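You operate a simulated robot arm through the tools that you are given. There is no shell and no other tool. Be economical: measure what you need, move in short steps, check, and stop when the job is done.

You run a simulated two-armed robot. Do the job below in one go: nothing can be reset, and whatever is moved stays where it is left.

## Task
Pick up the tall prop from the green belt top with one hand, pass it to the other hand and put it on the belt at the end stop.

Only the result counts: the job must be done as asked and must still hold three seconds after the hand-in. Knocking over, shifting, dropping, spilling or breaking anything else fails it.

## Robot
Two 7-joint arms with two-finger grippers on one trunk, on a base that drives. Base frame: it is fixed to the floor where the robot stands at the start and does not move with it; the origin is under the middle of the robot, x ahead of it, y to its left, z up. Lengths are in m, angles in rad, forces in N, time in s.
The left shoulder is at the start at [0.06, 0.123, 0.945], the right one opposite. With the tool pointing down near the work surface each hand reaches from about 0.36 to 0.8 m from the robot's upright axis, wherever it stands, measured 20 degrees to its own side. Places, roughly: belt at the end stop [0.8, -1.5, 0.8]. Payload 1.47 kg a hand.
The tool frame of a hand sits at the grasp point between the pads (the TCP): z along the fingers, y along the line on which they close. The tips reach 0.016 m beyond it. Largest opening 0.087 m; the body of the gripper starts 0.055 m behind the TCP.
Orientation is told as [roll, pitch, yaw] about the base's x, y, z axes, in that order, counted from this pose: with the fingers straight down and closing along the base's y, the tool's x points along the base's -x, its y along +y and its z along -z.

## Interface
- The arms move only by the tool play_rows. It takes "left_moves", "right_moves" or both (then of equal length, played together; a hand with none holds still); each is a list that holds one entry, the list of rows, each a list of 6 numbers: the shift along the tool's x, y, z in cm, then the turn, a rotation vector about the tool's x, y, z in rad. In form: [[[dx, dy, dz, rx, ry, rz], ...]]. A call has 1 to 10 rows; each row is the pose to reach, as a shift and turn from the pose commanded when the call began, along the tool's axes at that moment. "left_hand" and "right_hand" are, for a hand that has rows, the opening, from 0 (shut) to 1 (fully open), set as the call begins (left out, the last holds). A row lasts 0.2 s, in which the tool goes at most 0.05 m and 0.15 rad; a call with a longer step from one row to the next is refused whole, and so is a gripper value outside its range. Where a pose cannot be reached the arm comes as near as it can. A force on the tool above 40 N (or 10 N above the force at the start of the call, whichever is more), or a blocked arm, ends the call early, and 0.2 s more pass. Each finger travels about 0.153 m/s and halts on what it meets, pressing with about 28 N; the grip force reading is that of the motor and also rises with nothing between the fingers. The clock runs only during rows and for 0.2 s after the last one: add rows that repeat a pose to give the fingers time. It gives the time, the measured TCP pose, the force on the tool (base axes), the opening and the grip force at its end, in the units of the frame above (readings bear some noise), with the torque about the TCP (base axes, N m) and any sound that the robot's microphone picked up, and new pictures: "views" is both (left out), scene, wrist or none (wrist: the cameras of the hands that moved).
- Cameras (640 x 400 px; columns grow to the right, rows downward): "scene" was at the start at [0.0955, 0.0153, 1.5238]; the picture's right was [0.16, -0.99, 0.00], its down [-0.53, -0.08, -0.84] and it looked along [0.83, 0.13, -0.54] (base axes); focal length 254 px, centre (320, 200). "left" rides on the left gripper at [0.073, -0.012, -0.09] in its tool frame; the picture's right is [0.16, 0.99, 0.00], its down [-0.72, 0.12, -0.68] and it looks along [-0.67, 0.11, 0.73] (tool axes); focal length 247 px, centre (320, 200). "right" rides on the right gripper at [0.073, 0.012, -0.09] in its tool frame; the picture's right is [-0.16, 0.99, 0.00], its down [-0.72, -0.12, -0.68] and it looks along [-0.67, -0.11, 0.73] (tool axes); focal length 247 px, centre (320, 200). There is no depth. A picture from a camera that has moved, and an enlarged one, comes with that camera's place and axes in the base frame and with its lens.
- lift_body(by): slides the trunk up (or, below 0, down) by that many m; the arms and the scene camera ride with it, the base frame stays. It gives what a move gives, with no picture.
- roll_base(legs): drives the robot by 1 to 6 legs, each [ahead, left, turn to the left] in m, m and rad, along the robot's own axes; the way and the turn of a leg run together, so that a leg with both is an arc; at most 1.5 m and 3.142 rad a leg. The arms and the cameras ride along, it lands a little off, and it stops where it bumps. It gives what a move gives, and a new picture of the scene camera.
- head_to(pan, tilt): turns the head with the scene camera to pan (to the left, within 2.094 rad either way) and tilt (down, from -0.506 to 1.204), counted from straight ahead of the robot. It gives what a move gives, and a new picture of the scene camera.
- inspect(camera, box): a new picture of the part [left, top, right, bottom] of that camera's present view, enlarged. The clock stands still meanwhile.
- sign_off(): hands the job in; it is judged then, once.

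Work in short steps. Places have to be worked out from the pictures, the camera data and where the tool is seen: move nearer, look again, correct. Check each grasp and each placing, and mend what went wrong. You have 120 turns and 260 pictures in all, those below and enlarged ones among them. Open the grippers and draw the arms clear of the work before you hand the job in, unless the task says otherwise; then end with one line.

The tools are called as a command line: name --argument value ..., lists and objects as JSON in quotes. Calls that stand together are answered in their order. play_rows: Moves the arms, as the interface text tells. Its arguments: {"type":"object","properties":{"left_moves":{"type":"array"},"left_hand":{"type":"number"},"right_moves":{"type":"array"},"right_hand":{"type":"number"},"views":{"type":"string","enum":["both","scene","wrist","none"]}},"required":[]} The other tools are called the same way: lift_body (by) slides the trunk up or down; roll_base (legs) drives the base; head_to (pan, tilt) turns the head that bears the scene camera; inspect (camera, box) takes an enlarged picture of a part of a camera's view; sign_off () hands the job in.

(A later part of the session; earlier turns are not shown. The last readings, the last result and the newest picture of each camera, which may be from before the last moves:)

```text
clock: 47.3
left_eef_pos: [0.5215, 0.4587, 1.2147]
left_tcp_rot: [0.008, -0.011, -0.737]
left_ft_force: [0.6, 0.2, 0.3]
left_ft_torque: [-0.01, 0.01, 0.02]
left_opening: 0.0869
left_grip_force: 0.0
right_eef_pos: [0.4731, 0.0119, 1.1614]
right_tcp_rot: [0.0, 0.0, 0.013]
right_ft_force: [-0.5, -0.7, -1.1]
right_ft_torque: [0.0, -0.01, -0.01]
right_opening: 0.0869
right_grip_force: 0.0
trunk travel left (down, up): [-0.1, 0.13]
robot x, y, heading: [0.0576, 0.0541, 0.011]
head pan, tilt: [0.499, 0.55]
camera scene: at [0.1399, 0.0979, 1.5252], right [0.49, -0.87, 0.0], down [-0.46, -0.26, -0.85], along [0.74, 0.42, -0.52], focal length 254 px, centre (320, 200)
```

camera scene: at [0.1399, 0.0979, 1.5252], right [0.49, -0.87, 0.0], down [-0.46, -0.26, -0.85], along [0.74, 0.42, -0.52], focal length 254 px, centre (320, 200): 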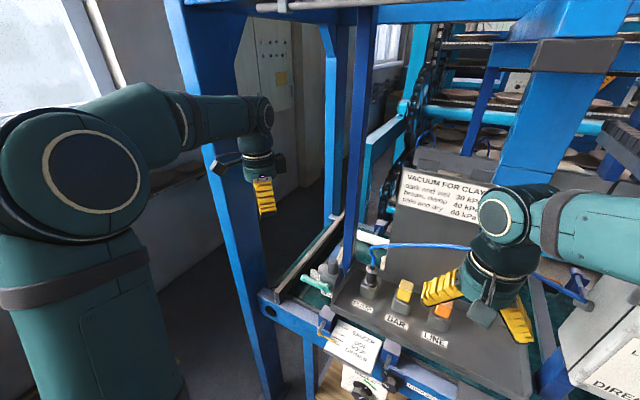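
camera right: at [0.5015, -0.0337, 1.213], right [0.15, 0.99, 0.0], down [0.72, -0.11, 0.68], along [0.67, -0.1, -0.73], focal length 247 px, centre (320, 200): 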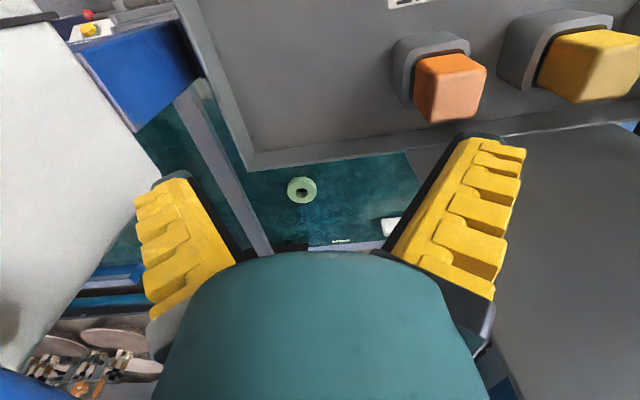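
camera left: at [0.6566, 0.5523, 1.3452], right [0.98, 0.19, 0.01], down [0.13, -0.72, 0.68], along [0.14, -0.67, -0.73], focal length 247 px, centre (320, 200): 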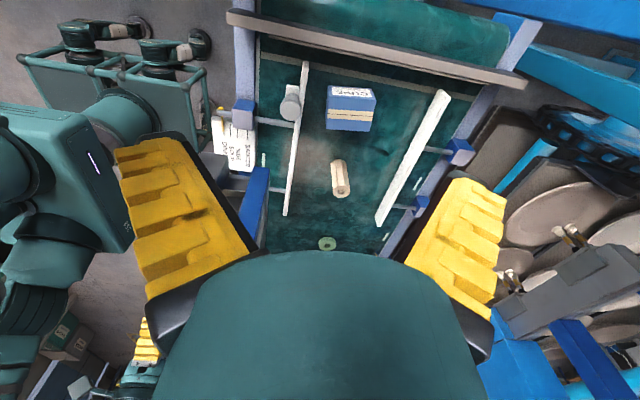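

The elbow is cramped between posts here. A cleaner way is to stand beyond the left end of the belt, facing along it (−y), with only low rails in between. I back out and look at the floor space on the left.

roll_base --legs '[[-0.5, 0, 0], [0, 0.5, 0]]'

head_to --pan 0.35 --tilt 0.5

head_to --pan 1.0 --tilt 0.5

```text
clock: 54.8
left_eef_pos: [0.0304, 0.9536, 1.2133]
left_tcp_rot: [0.006, -0.013, -0.751]
left_ft_force: [0.1, 0.3, 0.2]
left_ft_torque: [-0.01, 0.02, 0.01]
left_opening: 0.0872
left_grip_force: 0.0
right_eef_pos: [-0.0241, 0.5046, 1.1615]
right_tcp_rot: [0.001, -0.001, 0.001]
right_ft_force: [-0.6, 0.4, 0.7]
right_ft_torque: [0.01, 0.02, 0.02]
right_opening: 0.0869
right_grip_force: 0.0
trunk travel left (down, up): [-0.1, 0.13]
robot x, y, heading: [-0.4448, 0.5516, 0.0]
head pan, tilt: [0.499, 0.55]
camera scene: at [-0.3564, 0.5965, 1.5253], right [0.48, -0.88, 0.0], down [-0.46, -0.25, -0.85], along [0.75, 0.41, -0.52], focal length 254 px, centre (320, 200)
```

scene: 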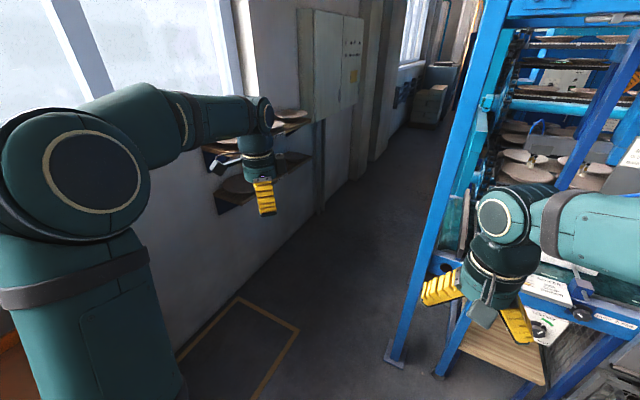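

```text
clock: 55.5
left_eef_pos: [0.0295, 0.9526, 1.2164]
left_tcp_rot: [0.008, -0.012, -0.749]
left_ft_force: [0.8, 0.5, -0.5]
left_ft_torque: [0.0, 0.01, -0.02]
left_opening: 0.0871
left_grip_force: 0.0
right_eef_pos: [-0.0238, 0.505, 1.1607]
right_tcp_rot: [0.001, 0.001, 0.001]
right_ft_force: [0.4, 0.9, 0.1]
right_ft_torque: [0.03, 0.0, -0.03]
right_opening: 0.0873
right_grip_force: 0.0
trunk travel left (down, up): [-0.1, 0.13]
robot x, y, heading: [-0.4439, 0.5495, 0.003]
head pan, tilt: [0.351, 0.499]
camera scene: at [-0.3497, 0.5845, 1.5299], right [0.34, -0.94, 0.0], down [-0.45, -0.17, -0.88], along [0.82, 0.3, -0.48], focal length 254 px, centre (320, 200)
```

scene: 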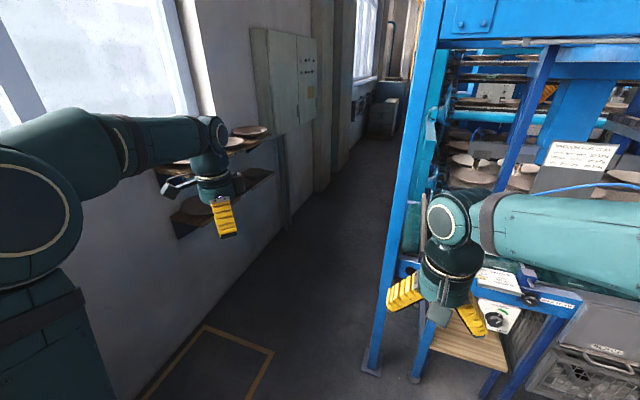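

```text
clock: 56.5
left_eef_pos: [0.0292, 0.9531, 1.2137]
left_tcp_rot: [0.008, -0.012, -0.75]
left_ft_force: [-0.1, -0.3, -0.4]
left_ft_torque: [-0.02, 0.0, 0.02]
left_opening: 0.0867
left_grip_force: 0.0
right_eef_pos: [-0.0242, 0.5063, 1.1619]
right_tcp_rot: [0.0, 0.002, 0.002]
right_ft_force: [0.5, -0.7, 0.0]
right_ft_torque: [0.02, -0.02, 0.0]
right_opening: 0.0869
right_grip_force: 0.0
trunk travel left (down, up): [-0.1, 0.13]
robot x, y, heading: [-0.442, 0.5535, 0.005]
head pan, tilt: [1.0, 0.499]
camera scene: at [-0.386, 0.6298, 1.5299], right [0.84, -0.54, 0.0], down [-0.26, -0.4, -0.88], along [0.47, 0.74, -0.48], focal length 254 px, centre (320, 200)
```

scene: 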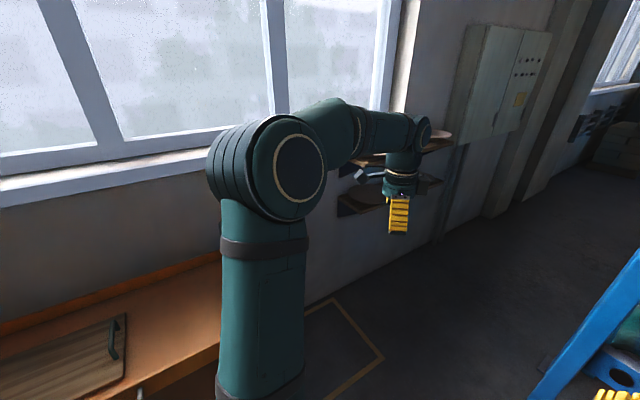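

Space on the left: wall at y≈1.67, desk at x<-0.3, so I can pass at y≈1.05. First I tuck both hands in close to the body.

play_rows --left_moves '[[[-0.2, -2.6, 0, 0, 0, -0.125], [-0.3, -5.2, 0, 0, 0, -0.25], [-0.5, -7.8, 0, 0, 0, -0.375], [-0.6, -10.4, 0, 0, 0, -0.5], [-0.8, -13, 0, 0, 0, -0.625], [-0.9, -15.6, 0, 0, 0, -0.75], [-0.9, -15.6, 0, 0, 0, -0.75]]]' --right_moves '[[[0.8, -2, -1, 0, 0, 0], [1.6, -4, -2, 0, 0, 0], [2.4, -6, -3, 0, 0, 0], [3.2, -8, -4, 0, 0, 0], [4, -10, -5, 0, 0, 0], [4.5, -12, -5, 0, 0, 0], [4.5, -12, -5, 0, 0, 0]]]' --views "none"

roll_base --legs '[[0.1, 0, -0.785], [0, 0, -0.785]]'

```text
clock: 58.1
left_eef_pos: [-0.0703, 0.8318, 1.213]
left_tcp_rot: [-0.005, -0.012, 0.001]
left_ft_force: [-0.1, 0.1, -0.7]
left_ft_torque: [0.02, 0.0, 0.01]
left_opening: 0.0872
left_grip_force: 0.0
right_eef_pos: [-0.069, 0.3853, 1.2104]
right_tcp_rot: [0.001, 0.001, 0.002]
right_ft_force: [0.6, 0.1, -0.2]
right_ft_torque: [-0.02, -0.01, 0.01]
right_opening: 0.0871
right_grip_force: 0.0
trunk travel left (down, up): [-0.1, 0.13]
robot x, y, heading: [-0.4447, 0.5536, 0.001]
head pan, tilt: [1.0, 0.499]
```

```text
clock: 62.6
left_eef_pos: [-0.0689, 0.1441, 1.215]
left_tcp_rot: [-0.003, -0.013, -1.558]
left_ft_force: [-1.0, 0.6, -0.1]
left_ft_torque: [-0.03, 0.01, 0.01]
left_opening: 0.0872
left_grip_force: 0.0
right_eef_pos: [-0.5136, 0.1388, 1.2105]
right_tcp_rot: [0.0, 0.002, -1.556]
right_ft_force: [0.4, -0.8, 0.0]
right_ft_torque: [0.0, 0.03, 0.0]
right_opening: 0.0871
right_grip_force: 0.1
trunk travel left (down, up): [-0.1, 0.13]
robot x, y, heading: [-0.3512, 0.5121, -1.559]
head pan, tilt: [1.0, 0.499]
camera scene: at [-0.2776, 0.4573, 1.5299], right [-0.53, -0.85, 0.0], down [-0.41, 0.25, -0.88], along [0.74, -0.46, -0.48], focal length 254 px, centre (320, 200)
```

scene: 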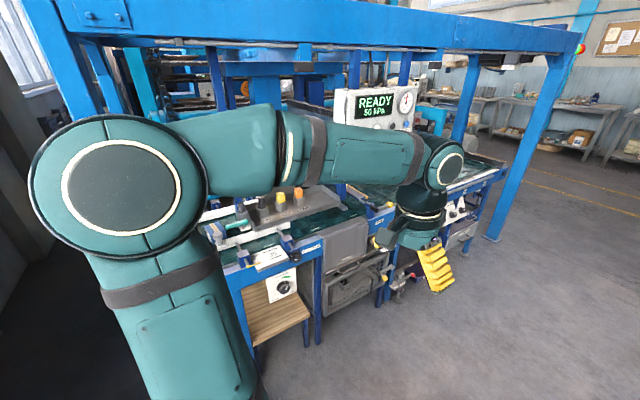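

Facing −y now. I slide left (base +x) to x≈0, then back to y≈1.05, and look before going past the post.

roll_base --legs '[[0, 0.33, 0], [-0.55, 0, -0.01]]'

```text
clock: 68.1
left_eef_pos: [0.2579, 0.5394, 1.2154]
left_tcp_rot: [0.0, -0.018, -1.573]
left_ft_force: [0.3, 1.6, 0.0]
left_ft_torque: [-0.12, 0.03, 0.0]
left_opening: 0.0871
left_grip_force: 0.1
right_eef_pos: [-0.1871, 0.5398, 1.2128]
right_tcp_rot: [-0.001, -0.006, -1.571]
right_ft_force: [0.2, 0.7, -0.1]
right_ft_torque: [-0.1, 0.01, -0.03]
right_opening: 0.087
right_grip_force: 0.0
trunk travel left (down, up): [-0.1, 0.13]
robot x, y, heading: [-0.0207, 0.9101, -1.57]
head pan, tilt: [1.0, 0.499]
stopped in leg 2: the robot was blocked; the commanded pose is now the measured one
camera scene: at [0.053, 0.8569, 1.5303], right [-0.54, -0.84, 0.0], down [-0.4, 0.25, -0.88], along [0.74, -0.48, -0.48], focal length 254 px, centre (320, 200)
```

scene: 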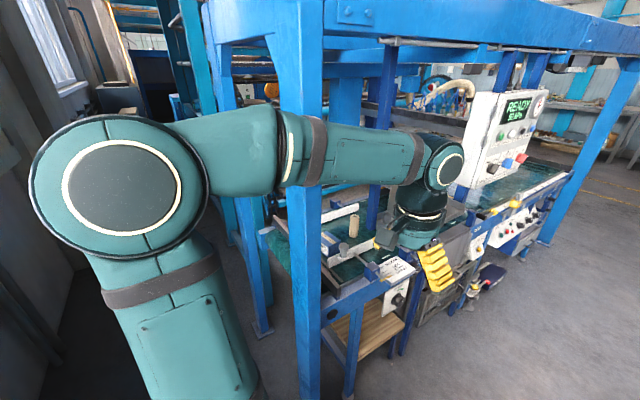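

The base back touched the desk at y≈0.91. I ease off 3 cm and look back-left for where the desk ends.

roll_base --legs '[[0.04, 0, 0]]'

head_to --pan 2.05 --tilt 0.8

```text
clock: 68.9
left_eef_pos: [0.2572, 0.492, 1.2124]
left_tcp_rot: [-0.004, -0.01, -1.573]
left_ft_force: [0.7, -0.4, -1.0]
left_ft_torque: [0.02, -0.01, 0.01]
left_opening: 0.0869
left_grip_force: 0.0
right_eef_pos: [-0.1874, 0.4934, 1.2093]
right_tcp_rot: [0.001, 0.004, -1.573]
right_ft_force: [-0.2, 0.5, -0.5]
right_ft_torque: [0.1, -0.06, 0.0]
right_opening: 0.0869
right_grip_force: 0.0
trunk travel left (down, up): [-0.1, 0.13]
robot x, y, heading: [-0.0239, 0.866, -1.576]
head pan, tilt: [1.0, 0.499]
camera scene: at [0.0528, 0.8077, 1.5298], right [-0.54, -0.84, 0.0], down [-0.4, 0.26, -0.88], along [0.74, -0.47, -0.48], focal length 254 px, centre (320, 200)
```

scene: 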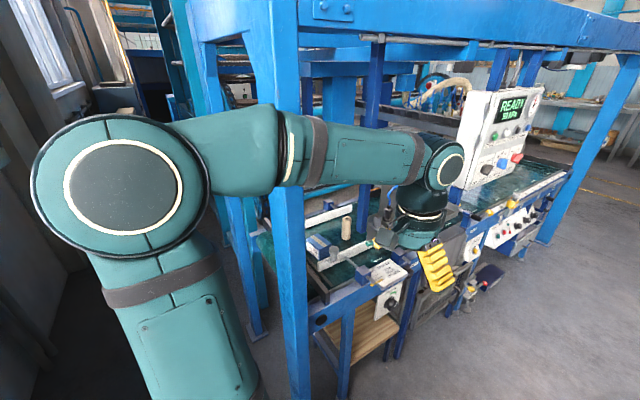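

```text
clock: 70.2
left_eef_pos: [0.258, 0.4938, 1.2133]
left_tcp_rot: [-0.002, -0.011, -1.573]
left_ft_force: [-0.4, -1.1, 0.8]
left_ft_torque: [-0.02, 0.0, 0.03]
left_opening: 0.0869
left_grip_force: 0.1
right_eef_pos: [-0.1871, 0.4949, 1.2101]
right_tcp_rot: [0.002, 0.003, -1.57]
right_ft_force: [0.4, -0.1, -0.1]
right_ft_torque: [0.02, -0.02, -0.04]
right_opening: 0.0869
right_grip_force: 0.0
trunk travel left (down, up): [-0.1, 0.13]
robot x, y, heading: [-0.0206, 0.8676, -1.57]
head pan, tilt: [2.051, 0.799]
camera scene: at [0.0479, 0.8959, 1.504], right [0.46, -0.89, 0.0], down [-0.64, -0.33, -0.7], along [0.62, 0.32, -0.72], focal length 254 px, centre (320, 200)
```

scene: 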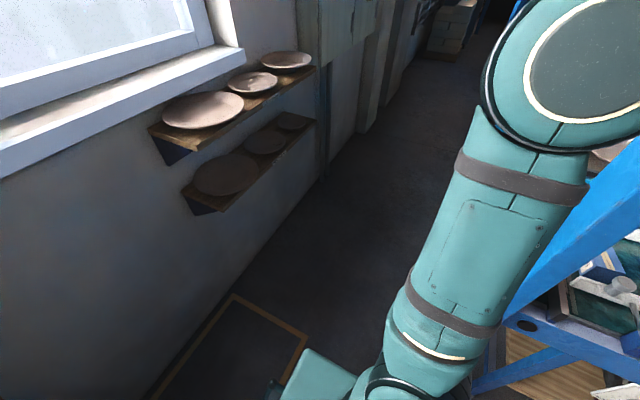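

The desk ends left of x≈−0.06 in view; floor beyond is clear. I bring the left hand inward, slide to x≈0.22, then back to y≈1.07.

play_rows --left_moves '[[[0, -4, 0, 0, 0, 0], [0, -8, 0, 0, 0, 0], [0, -12, 0, 0, 0, 0], [0, -16, 0, 0, 0, 0], [0, -16, 0, 0, 0, 0]]]' --views "none"

roll_base --legs '[[0, 0.24, 0], [-0.2, 0, 0]]'

```text
clock: 71.4
left_eef_pos: [0.0969, 0.4934, 1.2118]
left_tcp_rot: [-0.002, -0.011, -1.573]
left_ft_force: [0.3, 0.8, -0.8]
left_ft_torque: [0.0, 0.02, -0.01]
left_opening: 0.0871
left_grip_force: 0.2
right_eef_pos: [-0.1873, 0.4951, 1.21]
right_tcp_rot: [-0.002, 0.001, -1.57]
right_ft_force: [0.2, 0.0, -0.1]
right_ft_torque: [0.02, 0.02, -0.04]
right_opening: 0.087
right_grip_force: 0.0
trunk travel left (down, up): [-0.1, 0.13]
robot x, y, heading: [-0.0196, 0.8673, -1.572]
head pan, tilt: [2.051, 0.799]
```

```text
clock: 75.4
left_eef_pos: [0.343, 0.6963, 1.2119]
left_tcp_rot: [-0.001, -0.011, -1.569]
left_ft_force: [0.2, 0.8, 0.1]
left_ft_torque: [-0.01, -0.02, 0.02]
left_opening: 0.0871
left_grip_force: 0.1
right_eef_pos: [0.0582, 0.6969, 1.2105]
right_tcp_rot: [0.0, -0.001, -1.568]
right_ft_force: [-0.5, 0.0, -0.5]
right_ft_torque: [-0.04, -0.02, 0.05]
right_opening: 0.087
right_grip_force: 0.1
trunk travel left (down, up): [-0.1, 0.13]
robot x, y, heading: [0.2244, 1.0678, -1.567]
head pan, tilt: [2.051, 0.799]
camera scene: at [0.2924, 1.0987, 1.5039], right [0.46, -0.89, 0.0], down [-0.63, -0.33, -0.7], along [0.62, 0.32, -0.72], focal length 254 px, centre (320, 200)
```

scene: 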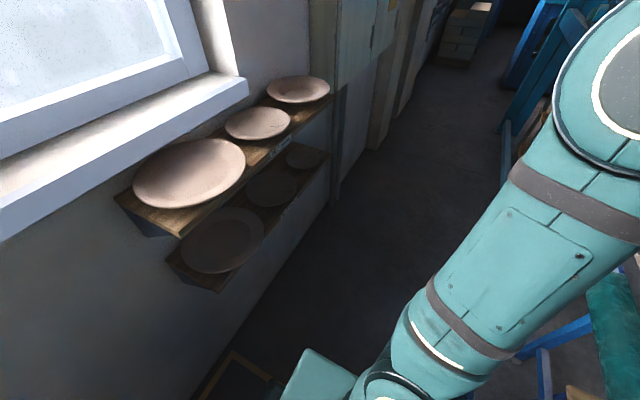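

Clear. I slide left to x≈0.7, keeping y≈1.05, then view the belt with the head ahead.

roll_base --legs '[[0.01, 0.46, -0.003]]'

head_to --pan 0.0 --tilt 0.7

```text
clock: 80.1
left_eef_pos: [0.8134, 0.6856, 1.2118]
left_tcp_rot: [-0.003, -0.012, -1.569]
left_ft_force: [0.0, -0.6, -0.4]
left_ft_torque: [0.01, 0.01, -0.01]
left_opening: 0.0869
left_grip_force: 0.1
right_eef_pos: [0.53, 0.6868, 1.2098]
right_tcp_rot: [-0.001, 0.002, -1.568]
right_ft_force: [-0.8, 1.3, -0.7]
right_ft_torque: [0.0, -0.02, 0.03]
right_opening: 0.0868
right_grip_force: 0.1
trunk travel left (down, up): [-0.1, 0.13]
robot x, y, heading: [0.6984, 1.0603, -1.567]
head pan, tilt: [2.051, 0.799]
camera scene: at [0.7633, 1.089, 1.5039], right [0.46, -0.89, 0.0], down [-0.64, -0.33, -0.7], along [0.62, 0.32, -0.72], focal length 254 px, centre (320, 200)
```

scene: 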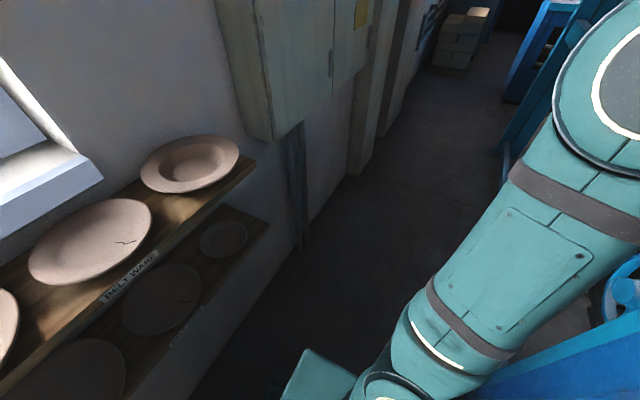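

```text
clock: 82.0
left_eef_pos: [0.8135, 0.6862, 1.2114]
left_tcp_rot: [-0.003, -0.013, -1.568]
left_ft_force: [-0.2, 0.2, -0.3]
left_ft_torque: [-0.01, -0.01, -0.03]
left_opening: 0.0866
left_grip_force: 0.0
right_eef_pos: [0.5297, 0.6876, 1.2096]
right_tcp_rot: [0.0, 0.003, -1.568]
right_ft_force: [-0.4, -0.7, 0.3]
right_ft_torque: [0.03, -0.03, 0.01]
right_opening: 0.0868
right_grip_force: 0.0
trunk travel left (down, up): [-0.1, 0.13]
robot x, y, heading: [0.6933, 1.0603, -1.569]
head pan, tilt: [0.0, 0.7]
camera scene: at [0.6919, 0.9666, 1.5122], right [-1.0, 0.0, 0.0], down [0.0, 0.64, -0.76], along [0.0, -0.76, -0.64], focal length 254 px, centre (320, 200)
```

scene: 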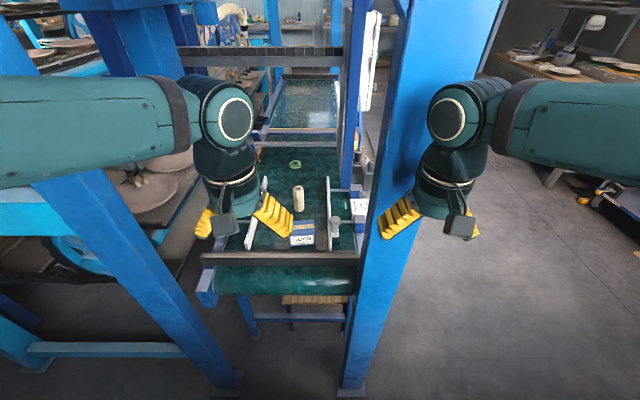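

I see the prop beyond the box, and clear space through the belt's end. I move the right hand outward so it clears the post, then drive to (0.75, 0.98).

play_rows --right_moves '[[[0, -5, 0, 0, 0, 0], [0, -10, 0, 0, 0, 0], [0, -15, 0, 0, 0, 0], [0, -20, 0, 0, 0, 0], [0, -25, 0, 0, 0, 0], [0, -25, 0, 0, 0, 0]]]' --views "none"

roll_base --legs '[[0, 0.05, 0], [0.08, 0, 0]]'

inspect --camera "scene" --box '[200, 130, 360, 230]'

```text
clock: 83.4
left_eef_pos: [0.8136, 0.6862, 1.212]
left_tcp_rot: [-0.003, -0.012, -1.569]
left_ft_force: [-0.8, 0.5, 0.5]
left_ft_torque: [0.02, 0.01, -0.04]
left_opening: 0.0871
left_grip_force: 0.0
right_eef_pos: [0.2792, 0.6875, 1.2129]
right_tcp_rot: [-0.003, 0.003, -1.566]
right_ft_force: [0.1, -0.3, -0.2]
right_ft_torque: [-0.01, 0.02, -0.01]
right_opening: 0.087
right_grip_force: 0.1
trunk travel left (down, up): [-0.1, 0.13]
robot x, y, heading: [0.6963, 1.0608, -1.567]
head pan, tilt: [0.0, 0.7]
```

```text
clock: 85.2
left_eef_pos: [0.8632, 0.6062, 1.2121]
left_tcp_rot: [-0.001, -0.01, -1.569]
left_ft_force: [-0.4, 0.2, -0.5]
left_ft_torque: [0.02, 0.03, -0.02]
left_opening: 0.0869
left_grip_force: 0.0
right_eef_pos: [0.3283, 0.6062, 1.2117]
right_tcp_rot: [0.002, 0.003, -1.566]
right_ft_force: [0.1, -0.3, -0.5]
right_ft_torque: [0.02, -0.02, -0.03]
right_opening: 0.087
right_grip_force: 0.0
trunk travel left (down, up): [-0.1, 0.13]
robot x, y, heading: [0.7444, 0.9845, -1.565]
head pan, tilt: [0.0, 0.7]
camera scene: at [0.7421, 0.8861, 1.5121], right [-1.0, 0.0, 0.0], down [0.0, 0.64, -0.76], along [0.0, -0.76, -0.64], focal length 254 px, centre (320, 200)
```

scene: 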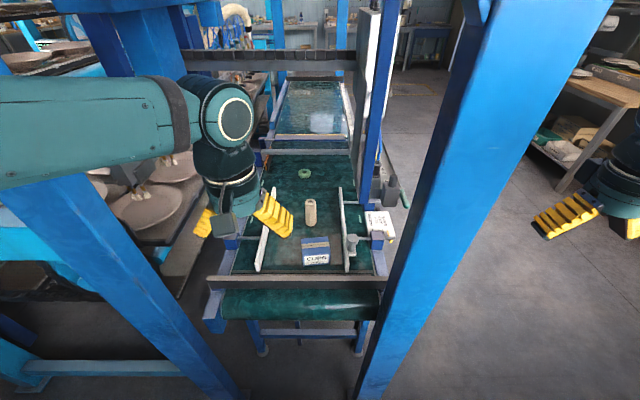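

```text
4.00 times, centred on (280, 180) of scene
camera zoom: at [0.7421, 0.8861, 1.5121], right [-1.0, 0.0, 0.0], down [0.0, 0.64, -0.76], along [0.0, -0.76, -0.64], focal length 1016 px, centre (480, 280)
```

zoom: 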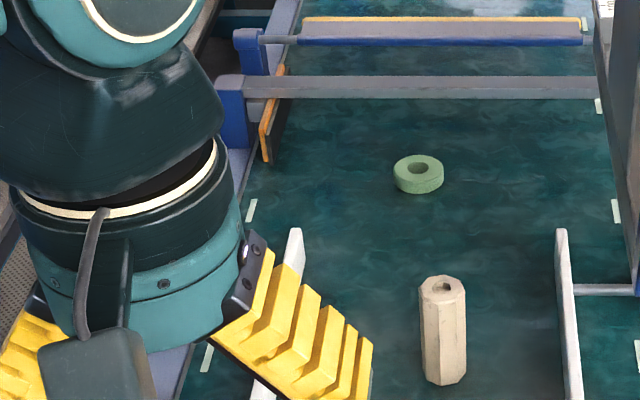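

Prop confirmed at x≈0.776, y≈0.197. I move the left hand to a pre-grasp 15 cm behind along a 0.4 rad tilted tool axis.

play_rows --left_moves '[[[-3.9, -1, 2.1, 0, -0.045, 0], [-7.8, -2, 4.1, 0, -0.09, 0], [-11.7, -3, 6.2, 0, -0.135, 0], [-15.6, -3.9, 8.3, 0, -0.18, 0], [-19.5, -4.9, 10.3, 0, -0.225, 0], [-23.4, -5.9, 12.4, 0, -0.27, 0], [-27.3, -6.9, 14.5, 0, -0.315, 0], [-31.2, -7.9, 16.5, 0, -0.36, 0], [-35.1, -8.7, 18.6, 0, -0.4, 0], [-35.1, -8.7, 18.6, 0, -0.4, 0]]]'

```text
clock: 87.4
left_eef_pos: [0.7759, 0.2547, 1.0306]
left_tcp_rot: [-0.002, -0.413, -1.568]
left_ft_force: [-0.3, 0.3, 0.3]
left_ft_torque: [-0.02, -0.02, -0.01]
left_opening: 0.0871
left_grip_force: 0.1
right_eef_pos: [0.3291, 0.6085, 1.2115]
right_tcp_rot: [0.001, 0.001, -1.567]
right_ft_force: [0.2, -1.0, -0.1]
right_ft_torque: [-0.03, 0.0, 0.0]
right_opening: 0.0873
right_grip_force: 0.1
trunk travel left (down, up): [-0.1, 0.13]
robot x, y, heading: [0.7455, 0.9851, -1.567]
head pan, tilt: [0.0, 0.7]
camera scene: at [0.7426, 0.8883, 1.5123], right [-1.0, 0.0, 0.0], down [0.0, 0.64, -0.77], along [0.0, -0.77, -0.64], focal length 254 px, centre (320, 200)
camera left: at [0.7631, 0.3568, 1.0835], right [0.99, 0.15, -0.07], down [0.12, -0.39, 0.91], along [0.11, -0.91, -0.4], focal length 247 px, centre (320, 200)
```

scene: 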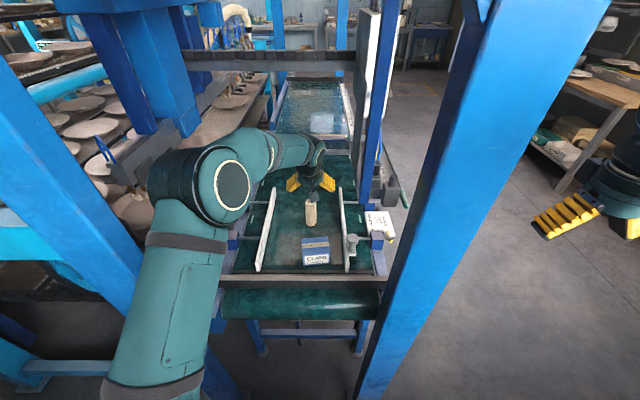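
left: 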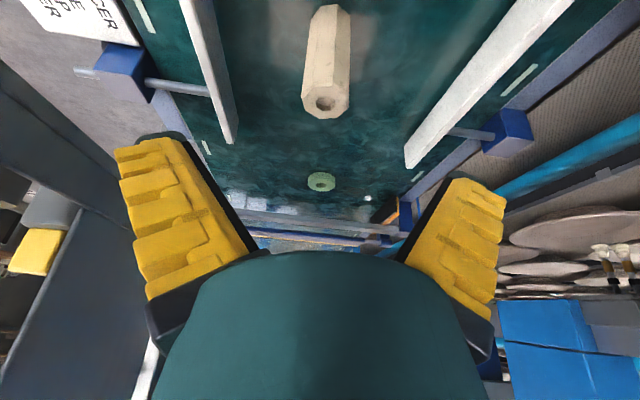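

Pre-grasp reached, and the prop is centred between the fingers. I advance 15.5 cm along the tool axis.

play_rows --left_moves '[[[0.3, 0.1, 4, 0, 0, 0], [0.5, 0.1, 8, 0, 0, 0], [0.6, 0.1, 11, 0, 0, 0], [0.7, 0.1, 13.5, 0, 0, 0], [0.7, 0.1, 15.5, 0, 0, 0], [0.7, 0.1, 15.5, 0, 0, 0]]]'

inspect --camera "scene" --box '[250, 140, 380, 230]'

```text
clock: 88.8
left_eef_pos: [0.7787, 0.1968, 0.887]
left_tcp_rot: [-0.002, -0.412, -1.568]
left_ft_force: [-0.2, 0.6, -0.6]
left_ft_torque: [-0.01, 0.02, 0.02]
left_opening: 0.087
left_grip_force: 0.0
right_eef_pos: [0.329, 0.6081, 1.2131]
right_tcp_rot: [0.0, 0.003, -1.568]
right_ft_force: [-0.6, 0.8, -0.7]
right_ft_torque: [0.01, 0.02, -0.04]
right_opening: 0.087
right_grip_force: 0.0
trunk travel left (down, up): [-0.1, 0.13]
robot x, y, heading: [0.7454, 0.9842, -1.561]
head pan, tilt: [0.0, 0.7]
camera scene: at [0.7422, 0.8878, 1.5122], right [-1.0, 0.0, 0.0], down [0.0, 0.64, -0.77], along [0.0, -0.77, -0.64], focal length 254 px, centre (320, 200)
camera left: at [0.7663, 0.2994, 0.9403], right [0.99, 0.15, -0.07], down [0.12, -0.39, 0.91], along [0.11, -0.91, -0.4], focal length 247 px, centre (320, 200)
```

scene: 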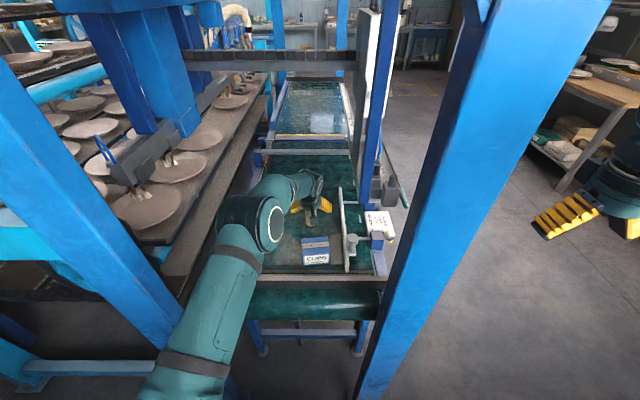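
left: 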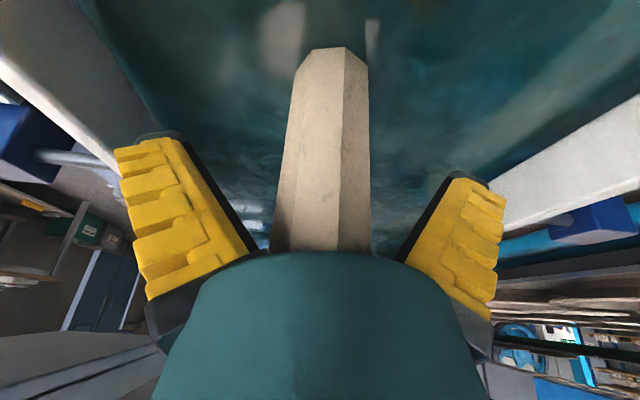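

```text
4.44 times, centred on (315, 185) of scene
camera zoom: at [0.7422, 0.8878, 1.5122], right [-1.0, 0.0, 0.0], down [0.0, 0.64, -0.77], along [0.0, -0.77, -0.64], focal length 1129 px, centre (342, 267)
```

zoom: 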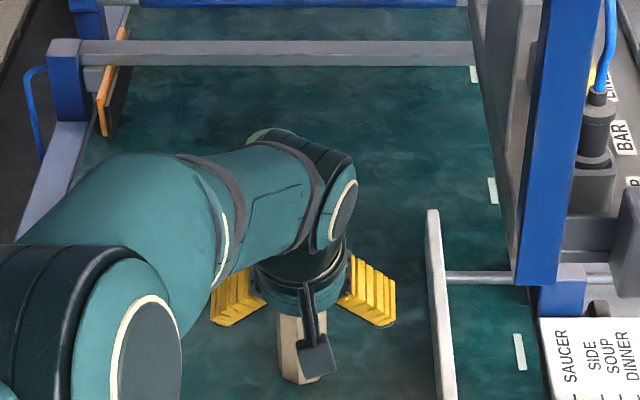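

The prop sits between the fingers. I close the left gripper gently in place.

play_rows --left_moves '[[[0, 0, 0, 0, 0, 0], [0, 0, 0, 0, 0, 0], [0, 0, 0, 0, 0, 0], [0, 0, 0, 0, 0, 0]]]' --left_hand 0 --views "wrist"

```text
clock: 89.8
left_eef_pos: [0.7792, 0.1967, 0.8871]
left_tcp_rot: [-0.002, -0.412, -1.568]
left_ft_force: [1.6, -0.5, 2.4]
left_ft_torque: [-0.15, -0.05, 0.05]
left_opening: 0.0373
left_grip_force: 27.9
right_eef_pos: [0.3292, 0.6083, 1.2114]
right_tcp_rot: [0.0, 0.002, -1.566]
right_ft_force: [-0.1, -0.1, -1.0]
right_ft_torque: [-0.01, -0.02, -0.02]
right_opening: 0.0872
right_grip_force: 0.1
trunk travel left (down, up): [-0.1, 0.13]
robot x, y, heading: [0.743, 0.9816, -1.566]
head pan, tilt: [0.0, 0.7]
camera left: at [0.7664, 0.2992, 0.9407], right [0.99, 0.15, -0.07], down [0.12, -0.39, 0.91], along [0.11, -0.91, -0.4], focal length 247 px, centre (320, 200)
```

left: 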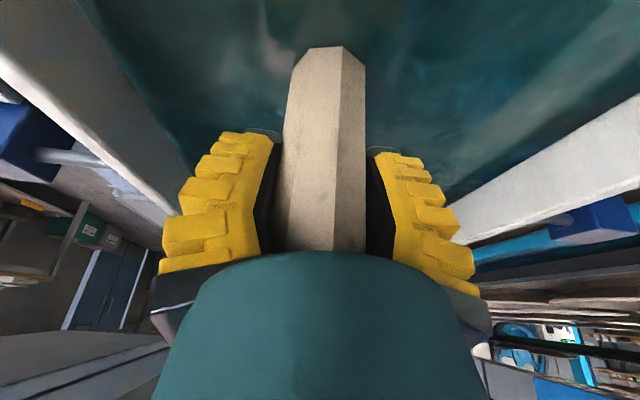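

Gripped (opening 0.037, 28 N). I lift straight up 16 cm.

play_rows --left_moves '[[[-0.8, 0, -1.8, 0, 0, 0], [-2.4, 0, -5.5, 0, 0, 0], [-4, 0, -9.2, 0, 0, 0], [-5.6, 0, -12.8, 0, 0, 0], [-6.4, 0, -14.7, 0, 0, 0], [-6.4, 0, -14.7, 0, 0, 0]]]'

```text
clock: 91.2
left_eef_pos: [0.7741, 0.1986, 1.0481]
left_tcp_rot: [0.001, -0.412, -1.568]
left_ft_force: [0.0, -0.3, -2.4]
left_ft_torque: [-0.04, -0.02, -0.03]
left_opening: 0.0367
left_grip_force: 28.1
right_eef_pos: [0.3286, 0.6077, 1.2117]
right_tcp_rot: [0.0, 0.004, -1.567]
right_ft_force: [0.6, -0.2, 0.4]
right_ft_torque: [0.0, 0.0, -0.02]
right_opening: 0.0871
right_grip_force: 0.0
trunk travel left (down, up): [-0.1, 0.13]
robot x, y, heading: [0.7468, 0.98, -1.566]
head pan, tilt: [0.0, 0.7]
camera scene: at [0.7423, 0.8871, 1.5121], right [-1.0, 0.0, 0.0], down [0.0, 0.64, -0.76], along [0.0, -0.76, -0.64], focal length 254 px, centre (320, 200)
camera left: at [0.7629, 0.2997, 1.1007], right [0.99, 0.15, -0.07], down [0.12, -0.39, 0.91], along [0.11, -0.91, -0.4], focal length 247 px, centre (320, 200)
```

scene: 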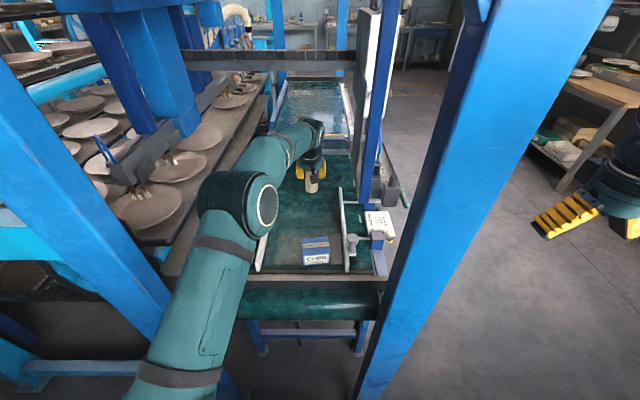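
left: 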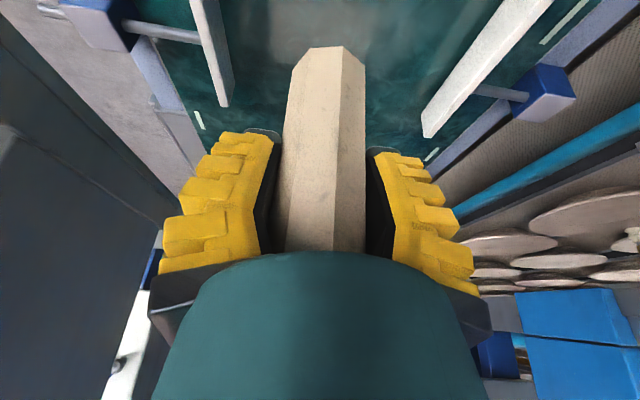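

Lifted cleanly. I draw the hand back toward the robot, with the prop above the box and rails.

play_rows --left_moves '[[[3.2, 0.9, -2.6, 0, 0, 0], [6.4, 1.8, -5.2, 0, 0, 0], [9.7, 2.7, -7.9, 0, 0, 0], [12.9, 3.6, -10.5, 0, 0, 0], [16.1, 4.4, -13.1, 0, 0, 0], [19.3, 5.3, -15.7, 0, 0, 0], [22.6, 6.2, -18.4, 0, 0, 0], [25.8, 7.1, -21, 0, 0, 0], [29, 8, -23.6, 0, 0, 0], [29, 8, -23.6, 0, 0, 0]]]' --views "scene"

```text
clock: 93.4
left_eef_pos: [0.8596, 0.5574, 1.1478]
left_tcp_rot: [-0.002, -0.41, -1.569]
left_ft_force: [-0.4, 0.4, -2.5]
left_ft_torque: [-0.02, -0.02, 0.0]
left_opening: 0.0365
left_grip_force: 27.8
right_eef_pos: [0.3288, 0.6062, 1.2125]
right_tcp_rot: [0.0, 0.002, -1.567]
right_ft_force: [-0.4, 0.5, -0.3]
right_ft_torque: [0.04, -0.01, 0.0]
right_opening: 0.0871
right_grip_force: 0.0
trunk travel left (down, up): [-0.1, 0.13]
robot x, y, heading: [0.7478, 0.9814, -1.567]
head pan, tilt: [0.0, 0.7]
camera scene: at [0.7417, 0.8863, 1.5121], right [-1.0, 0.0, 0.0], down [0.0, 0.64, -0.76], along [0.0, -0.76, -0.64], focal length 254 px, centre (320, 200)
```

scene: 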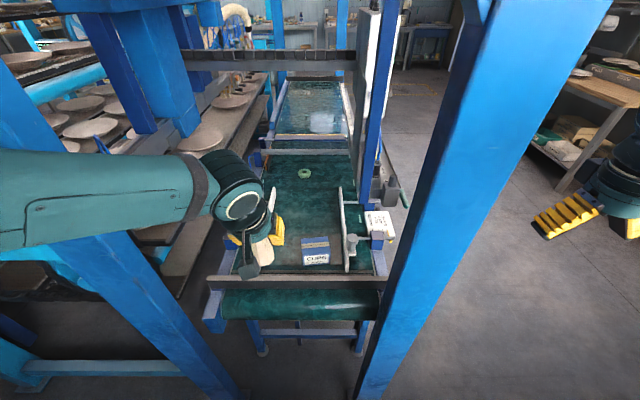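

Prop held firmly. I pull the hand 4.5 cm closer, then drive back and out the way I came.

play_rows --left_moves '[[[2, 0, -0.9, 0, 0, 0], [4.1, 0, -1.8, 0, 0, 0], [4.1, 0, -1.8, 0, 0, 0]]]' --views "none"

roll_base --legs '[[-0.09, 0, 0], [0, -0.5, 0], [0.2, 0, 0], [0, -0.55, 0]]'

```text
clock: 94.2
left_eef_pos: [0.8577, 0.6028, 1.1474]
left_tcp_rot: [-0.001, -0.413, -1.57]
left_ft_force: [-0.2, -0.4, -2.2]
left_ft_torque: [0.0, 0.01, 0.01]
left_opening: 0.0365
left_grip_force: 27.9
right_eef_pos: [0.3293, 0.607, 1.2115]
right_tcp_rot: [0.001, 0.001, -1.568]
right_ft_force: [-0.1, -0.1, -0.4]
right_ft_torque: [0.0, 0.03, 0.0]
right_opening: 0.087
right_grip_force: 0.0
trunk travel left (down, up): [-0.1, 0.13]
robot x, y, heading: [0.7457, 0.9786, -1.568]
head pan, tilt: [0.0, 0.7]
```

```text
clock: 105.9
left_eef_pos: [-0.1976, 0.5011, 1.1483]
left_tcp_rot: [-0.003, -0.412, -1.587]
left_ft_force: [0.1, 0.3, -2.4]
left_ft_torque: [-0.03, 0.02, -0.02]
left_opening: 0.0357
left_grip_force: 27.9
right_eef_pos: [-0.7276, 0.5153, 1.2126]
right_tcp_rot: [0.001, 0.001, -1.587]
right_ft_force: [0.2, 0.3, -1.1]
right_ft_torque: [0.02, -0.01, 0.01]
right_opening: 0.087
right_grip_force: 0.1
trunk travel left (down, up): [-0.1, 0.13]
robot x, y, heading: [-0.305, 0.8784, -1.586]
head pan, tilt: [0.0, 0.7]
camera scene: at [-0.3084, 0.7873, 1.5122], right [-1.0, 0.02, 0.0], down [0.01, 0.64, -0.76], along [-0.01, -0.76, -0.64], focal length 254 px, centre (320, 200)
```

scene: 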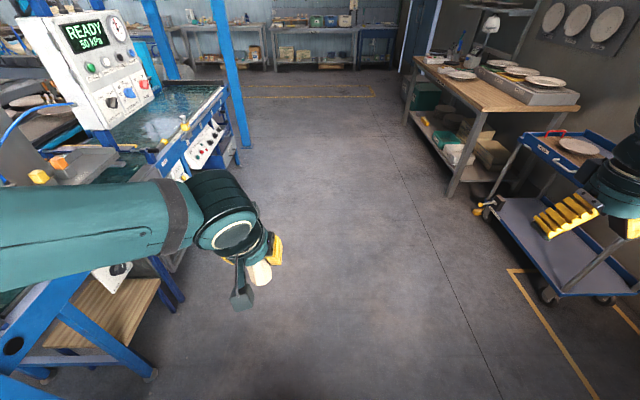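

I'm in the open with the prop held. For the handover, the right hand will grip the prop's lower end from the right, pointing left and slightly down; first I yaw the right hand by 1.5 rad.

play_rows --right_moves '[[[0, 0, 0, 0, 0, 0.15], [0, 0, 0, 0, 0, 0.3], [0, 0, 0, 0, 0, 0.45], [0, 0, 0, 0, 0, 0.6], [0, 0, 0, 0, 0, 0.75], [0, 0, 0, 0, 0, 0.9], [0, 0, 0, 0, 0, 1.05], [0, 0, 0, 0, 0, 1.2], [0, 0, 0, 0, 0, 1.35], [0, 0, 0, 0, 0, 1.5]]]' --views "scene"

```text
clock: 108.1
left_eef_pos: [-0.1977, 0.5012, 1.1469]
left_tcp_rot: [-0.001, -0.412, -1.586]
left_ft_force: [0.0, -0.5, -3.1]
left_ft_torque: [0.0, 0.0, 0.04]
left_opening: 0.0355
left_grip_force: 27.9
right_eef_pos: [-0.7274, 0.5143, 1.2133]
right_tcp_rot: [-0.002, 0.001, -3.087]
right_ft_force: [-0.1, 0.2, 0.1]
right_ft_torque: [-0.01, 0.0, -0.04]
right_opening: 0.0871
right_grip_force: 0.1
trunk travel left (down, up): [-0.1, 0.13]
robot x, y, heading: [-0.3065, 0.8796, -1.586]
head pan, tilt: [0.0, 0.7]
camera scene: at [-0.3082, 0.7873, 1.5122], right [-1.0, 0.02, 0.0], down [0.01, 0.64, -0.76], along [-0.01, -0.76, -0.64], focal length 254 px, centre (320, 200)
```

scene: 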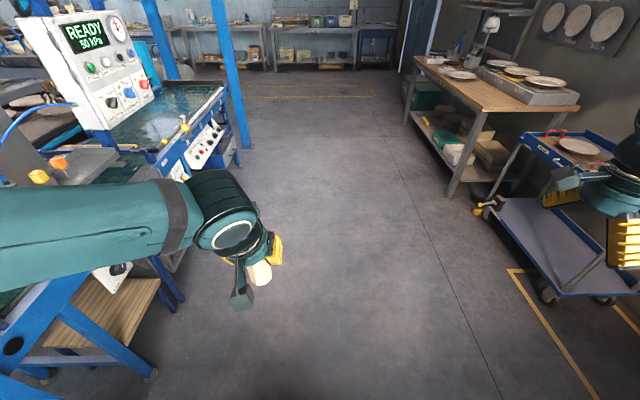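

Yaw is fine. Now I tilt the right hand to point left-and-down and bring it to a pre-handover spot 14 cm from the prop's lower end.

play_rows --right_moves '[[[2, 0.3, 0.6, -0.004, 0.13, 0.006], [5, 0.7, 1.2, -0.009, 0.26, 0.013], [9, 1, 1.8, -0.014, 0.39, 0.02], [13.5, 1.4, 2.4, -0.018, 0.52, 0.027], [18, 1.7, 3, -0.023, 0.65, 0.034], [22.5, 2.1, 3.6, -0.027, 0.78, 0.041], [27, 2.5, 4.2, -0.032, 0.91, 0.048], [31.5, 2.9, 4.9, -0.036, 1.04, 0.055], [36, 3.2, 5.5, -0.041, 1.17, 0.062], [39.9, 3.5, 6, -0.041, 1.17, 0.062]]]'

```text
clock: 110.3
left_eef_pos: [-0.1968, 0.5015, 1.1467]
left_tcp_rot: [-0.004, -0.411, -1.587]
left_ft_force: [0.1, -0.3, -2.6]
left_ft_torque: [0.0, 0.08, 0.01]
left_opening: 0.0356
left_grip_force: 28.1
right_eef_pos: [-0.3252, 0.5001, 1.1513]
right_tcp_rot: [-0.005, 1.171, 3.122]
right_ft_force: [0.3, -0.7, -0.3]
right_ft_torque: [0.0, -0.02, 0.01]
right_opening: 0.0868
right_grip_force: 0.1
trunk travel left (down, up): [-0.1, 0.13]
robot x, y, heading: [-0.2995, 0.879, -1.592]
head pan, tilt: [0.0, 0.7]
camera scene: at [-0.3074, 0.7872, 1.5122], right [-1.0, 0.02, 0.0], down [0.01, 0.64, -0.76], along [-0.01, -0.76, -0.64], focal length 254 px, centre (320, 200)
camera right: at [-0.3791, 0.4879, 1.2554], right [-0.08, -0.99, -0.15], down [-0.91, 0.13, -0.4], along [0.41, 0.1, -0.9], focal length 247 px, centre (320, 200)
```

scene: 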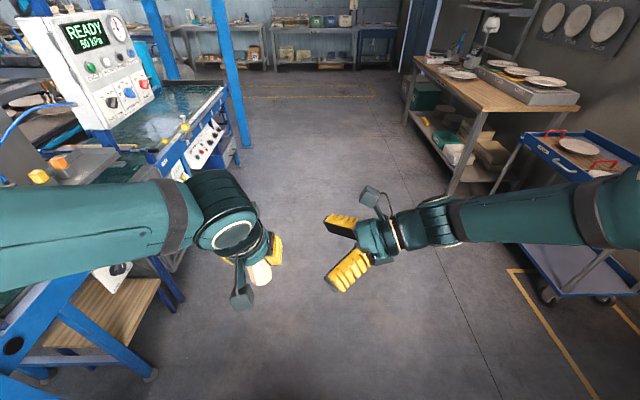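
right: 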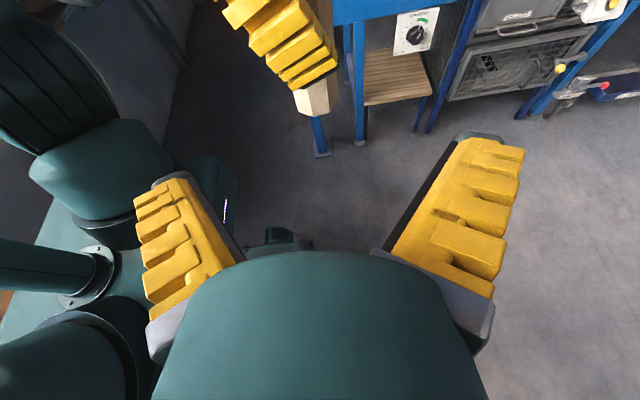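

The prop's lower end lines up as computed (bottom z≈1.076). I advance the right hand 13.8 cm along its axis with fingers open.

play_rows --right_moves '[[[0, 0, 3.5, 0, 0, 0], [0, 0, 7, 0, 0, 0], [0.1, 0, 10, 0, 0, 0], [0.1, 0, 12.5, 0, 0, 0], [0.1, 0, 13.8, 0, 0, 0], [0.1, 0, 13.8, 0, 0, 0]]]'

inspect --camera "scene" --box '[180, 170, 380, 320]'

inspect --camera "left" --box '[160, 0, 480, 260]'

```text
clock: 111.7
left_eef_pos: [-0.1978, 0.501, 1.1476]
left_tcp_rot: [-0.001, -0.411, -1.586]
left_ft_force: [1.8, 0.1, -2.4]
left_ft_torque: [0.0, -0.01, 0.05]
left_opening: 0.0352
left_grip_force: 27.7
right_eef_pos: [-0.1976, 0.5006, 1.1011]
right_tcp_rot: [-0.004, 1.17, 3.123]
right_ft_force: [-2.3, 0.0, 0.4]
right_ft_torque: [-0.04, -0.13, -0.04]
right_opening: 0.0869
right_grip_force: 0.1
trunk travel left (down, up): [-0.1, 0.13]
robot x, y, heading: [-0.3038, 0.8824, -1.585]
head pan, tilt: [0.0, 0.7]
camera scene: at [-0.3083, 0.7874, 1.5122], right [-1.0, 0.02, 0.0], down [0.01, 0.64, -0.76], along [-0.01, -0.76, -0.64], focal length 254 px, centre (320, 200)
camera right: at [-0.2522, 0.4881, 1.2027], right [-0.08, -0.99, -0.15], down [-0.91, 0.13, -0.4], along [0.41, 0.1, -0.9], focal length 247 px, centre (320, 200)
```

scene: 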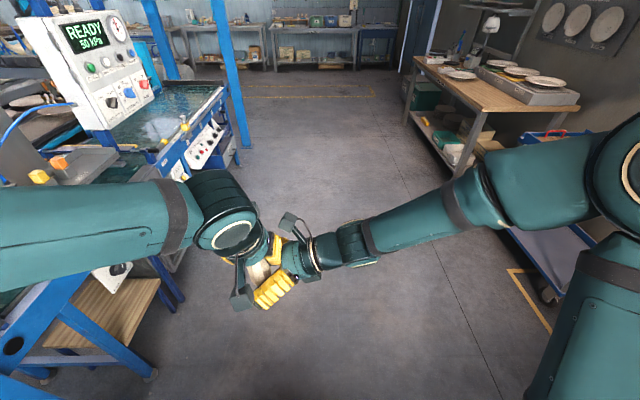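
right: 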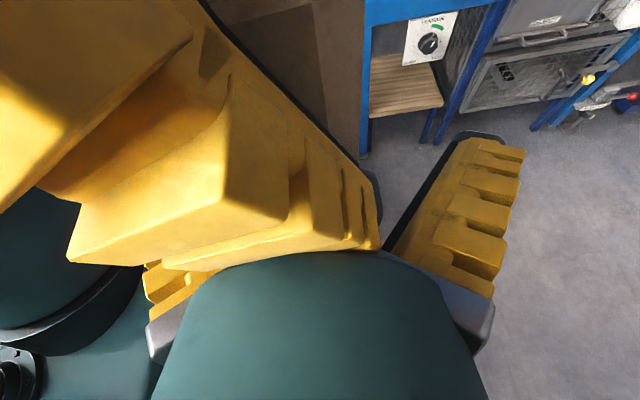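

```text
2.67 times, centred on (280, 245) of scene
camera zoom: at [-0.3083, 0.7874, 1.5122], right [-1.0, 0.02, 0.0], down [0.01, 0.64, -0.76], along [-0.01, -0.76, -0.64], focal length 678 px, centre (427, 80)
```

zoom: 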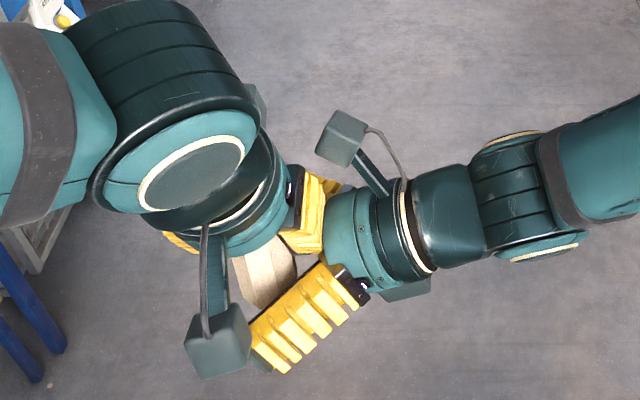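

```text
1.54 times, centred on (320, 130) of left
camera zoom: at [-0.2077, 0.6034, 1.2013], right [0.99, 0.13, -0.06], down [0.11, -0.39, 0.91], along [0.09, -0.91, -0.4], focal length 380 px, centre (320, 308)
```

zoom: 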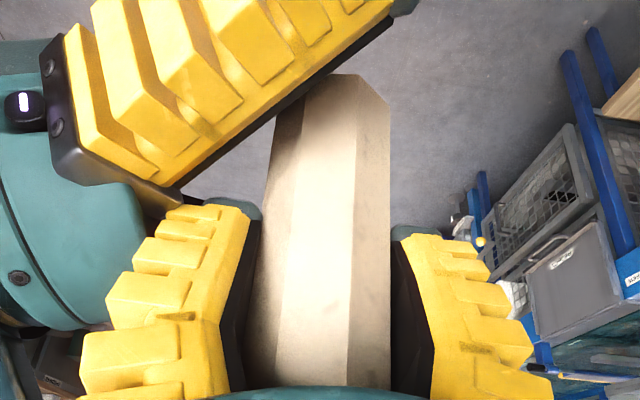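

Right fingers straddle the prop's lower end, with a slight 2 N touch against the left finger. I ease back 5 mm and then close the right gripper.

play_rows --right_moves '[[[0, 0, -0.5, 0, 0, 0], [0, 0, -0.5, 0, 0, 0]]]' --views "none"

play_rows --right_moves '[[[0, 0, 0, 0, 0, 0], [0, 0, 0, 0, 0, 0], [0, 0, 0, 0, 0, 0], [0, 0, 0, 0, 0, 0]]]' --right_hand 0 --views "wrist"

inspect --camera "left" --box '[160, 0, 480, 260]'

```text
clock: 112.3
left_eef_pos: [-0.1969, 0.5011, 1.1481]
left_tcp_rot: [-0.001, -0.412, -1.587]
left_ft_force: [0.7, -1.0, -3.2]
left_ft_torque: [-0.01, -0.01, 0.02]
left_opening: 0.0354
left_grip_force: 27.5
right_eef_pos: [-0.2026, 0.5005, 1.1026]
right_tcp_rot: [-0.004, 1.17, 3.123]
right_ft_force: [0.0, 0.6, -0.2]
right_ft_torque: [0.02, -0.01, -0.03]
right_opening: 0.0872
right_grip_force: 0.0
trunk travel left (down, up): [-0.1, 0.13]
robot x, y, heading: [-0.3038, 0.882, -1.585]
head pan, tilt: [0.0, 0.7]
```

```text
clock: 113.3
left_eef_pos: [-0.1973, 0.501, 1.148]
left_tcp_rot: [-0.003, -0.412, -1.586]
left_ft_force: [1.7, -13.9, -4.8]
left_ft_torque: [-0.53, 0.01, 0.06]
left_opening: 0.0344
left_grip_force: 27.6
right_eef_pos: [-0.2027, 0.501, 1.1021]
right_tcp_rot: [-0.005, 1.17, 3.126]
right_ft_force: [-1.8, 14.1, 2.7]
right_ft_torque: [-0.15, -0.09, 0.04]
right_opening: 0.0341
right_grip_force: 28.3
trunk travel left (down, up): [-0.1, 0.13]
robot x, y, heading: [-0.3022, 0.8795, -1.59]
head pan, tilt: [0.0, 0.7]
camera right: at [-0.2567, 0.4883, 1.2047], right [-0.07, -0.99, -0.15], down [-0.91, 0.13, -0.4], along [0.41, 0.1, -0.9], focal length 247 px, centre (320, 200)
```

right: 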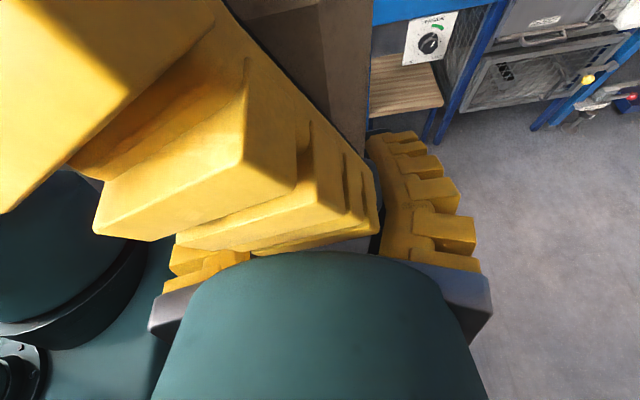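

```text
1.54 times, centred on (320, 130) of left
camera zoom: at [-0.2078, 0.6031, 1.2015], right [0.99, 0.13, -0.07], down [0.11, -0.39, 0.91], along [0.09, -0.91, -0.4], focal length 380 px, centre (320, 308)
```

zoom: 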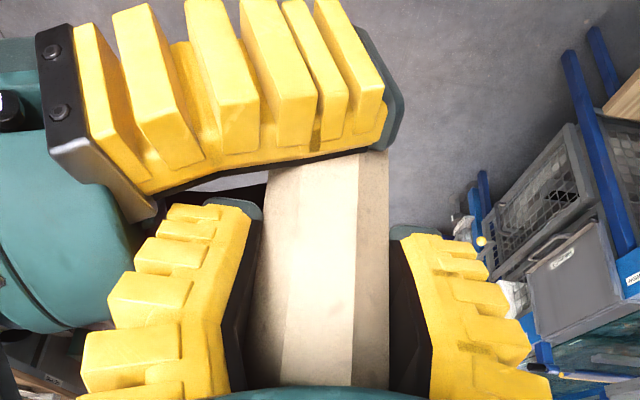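

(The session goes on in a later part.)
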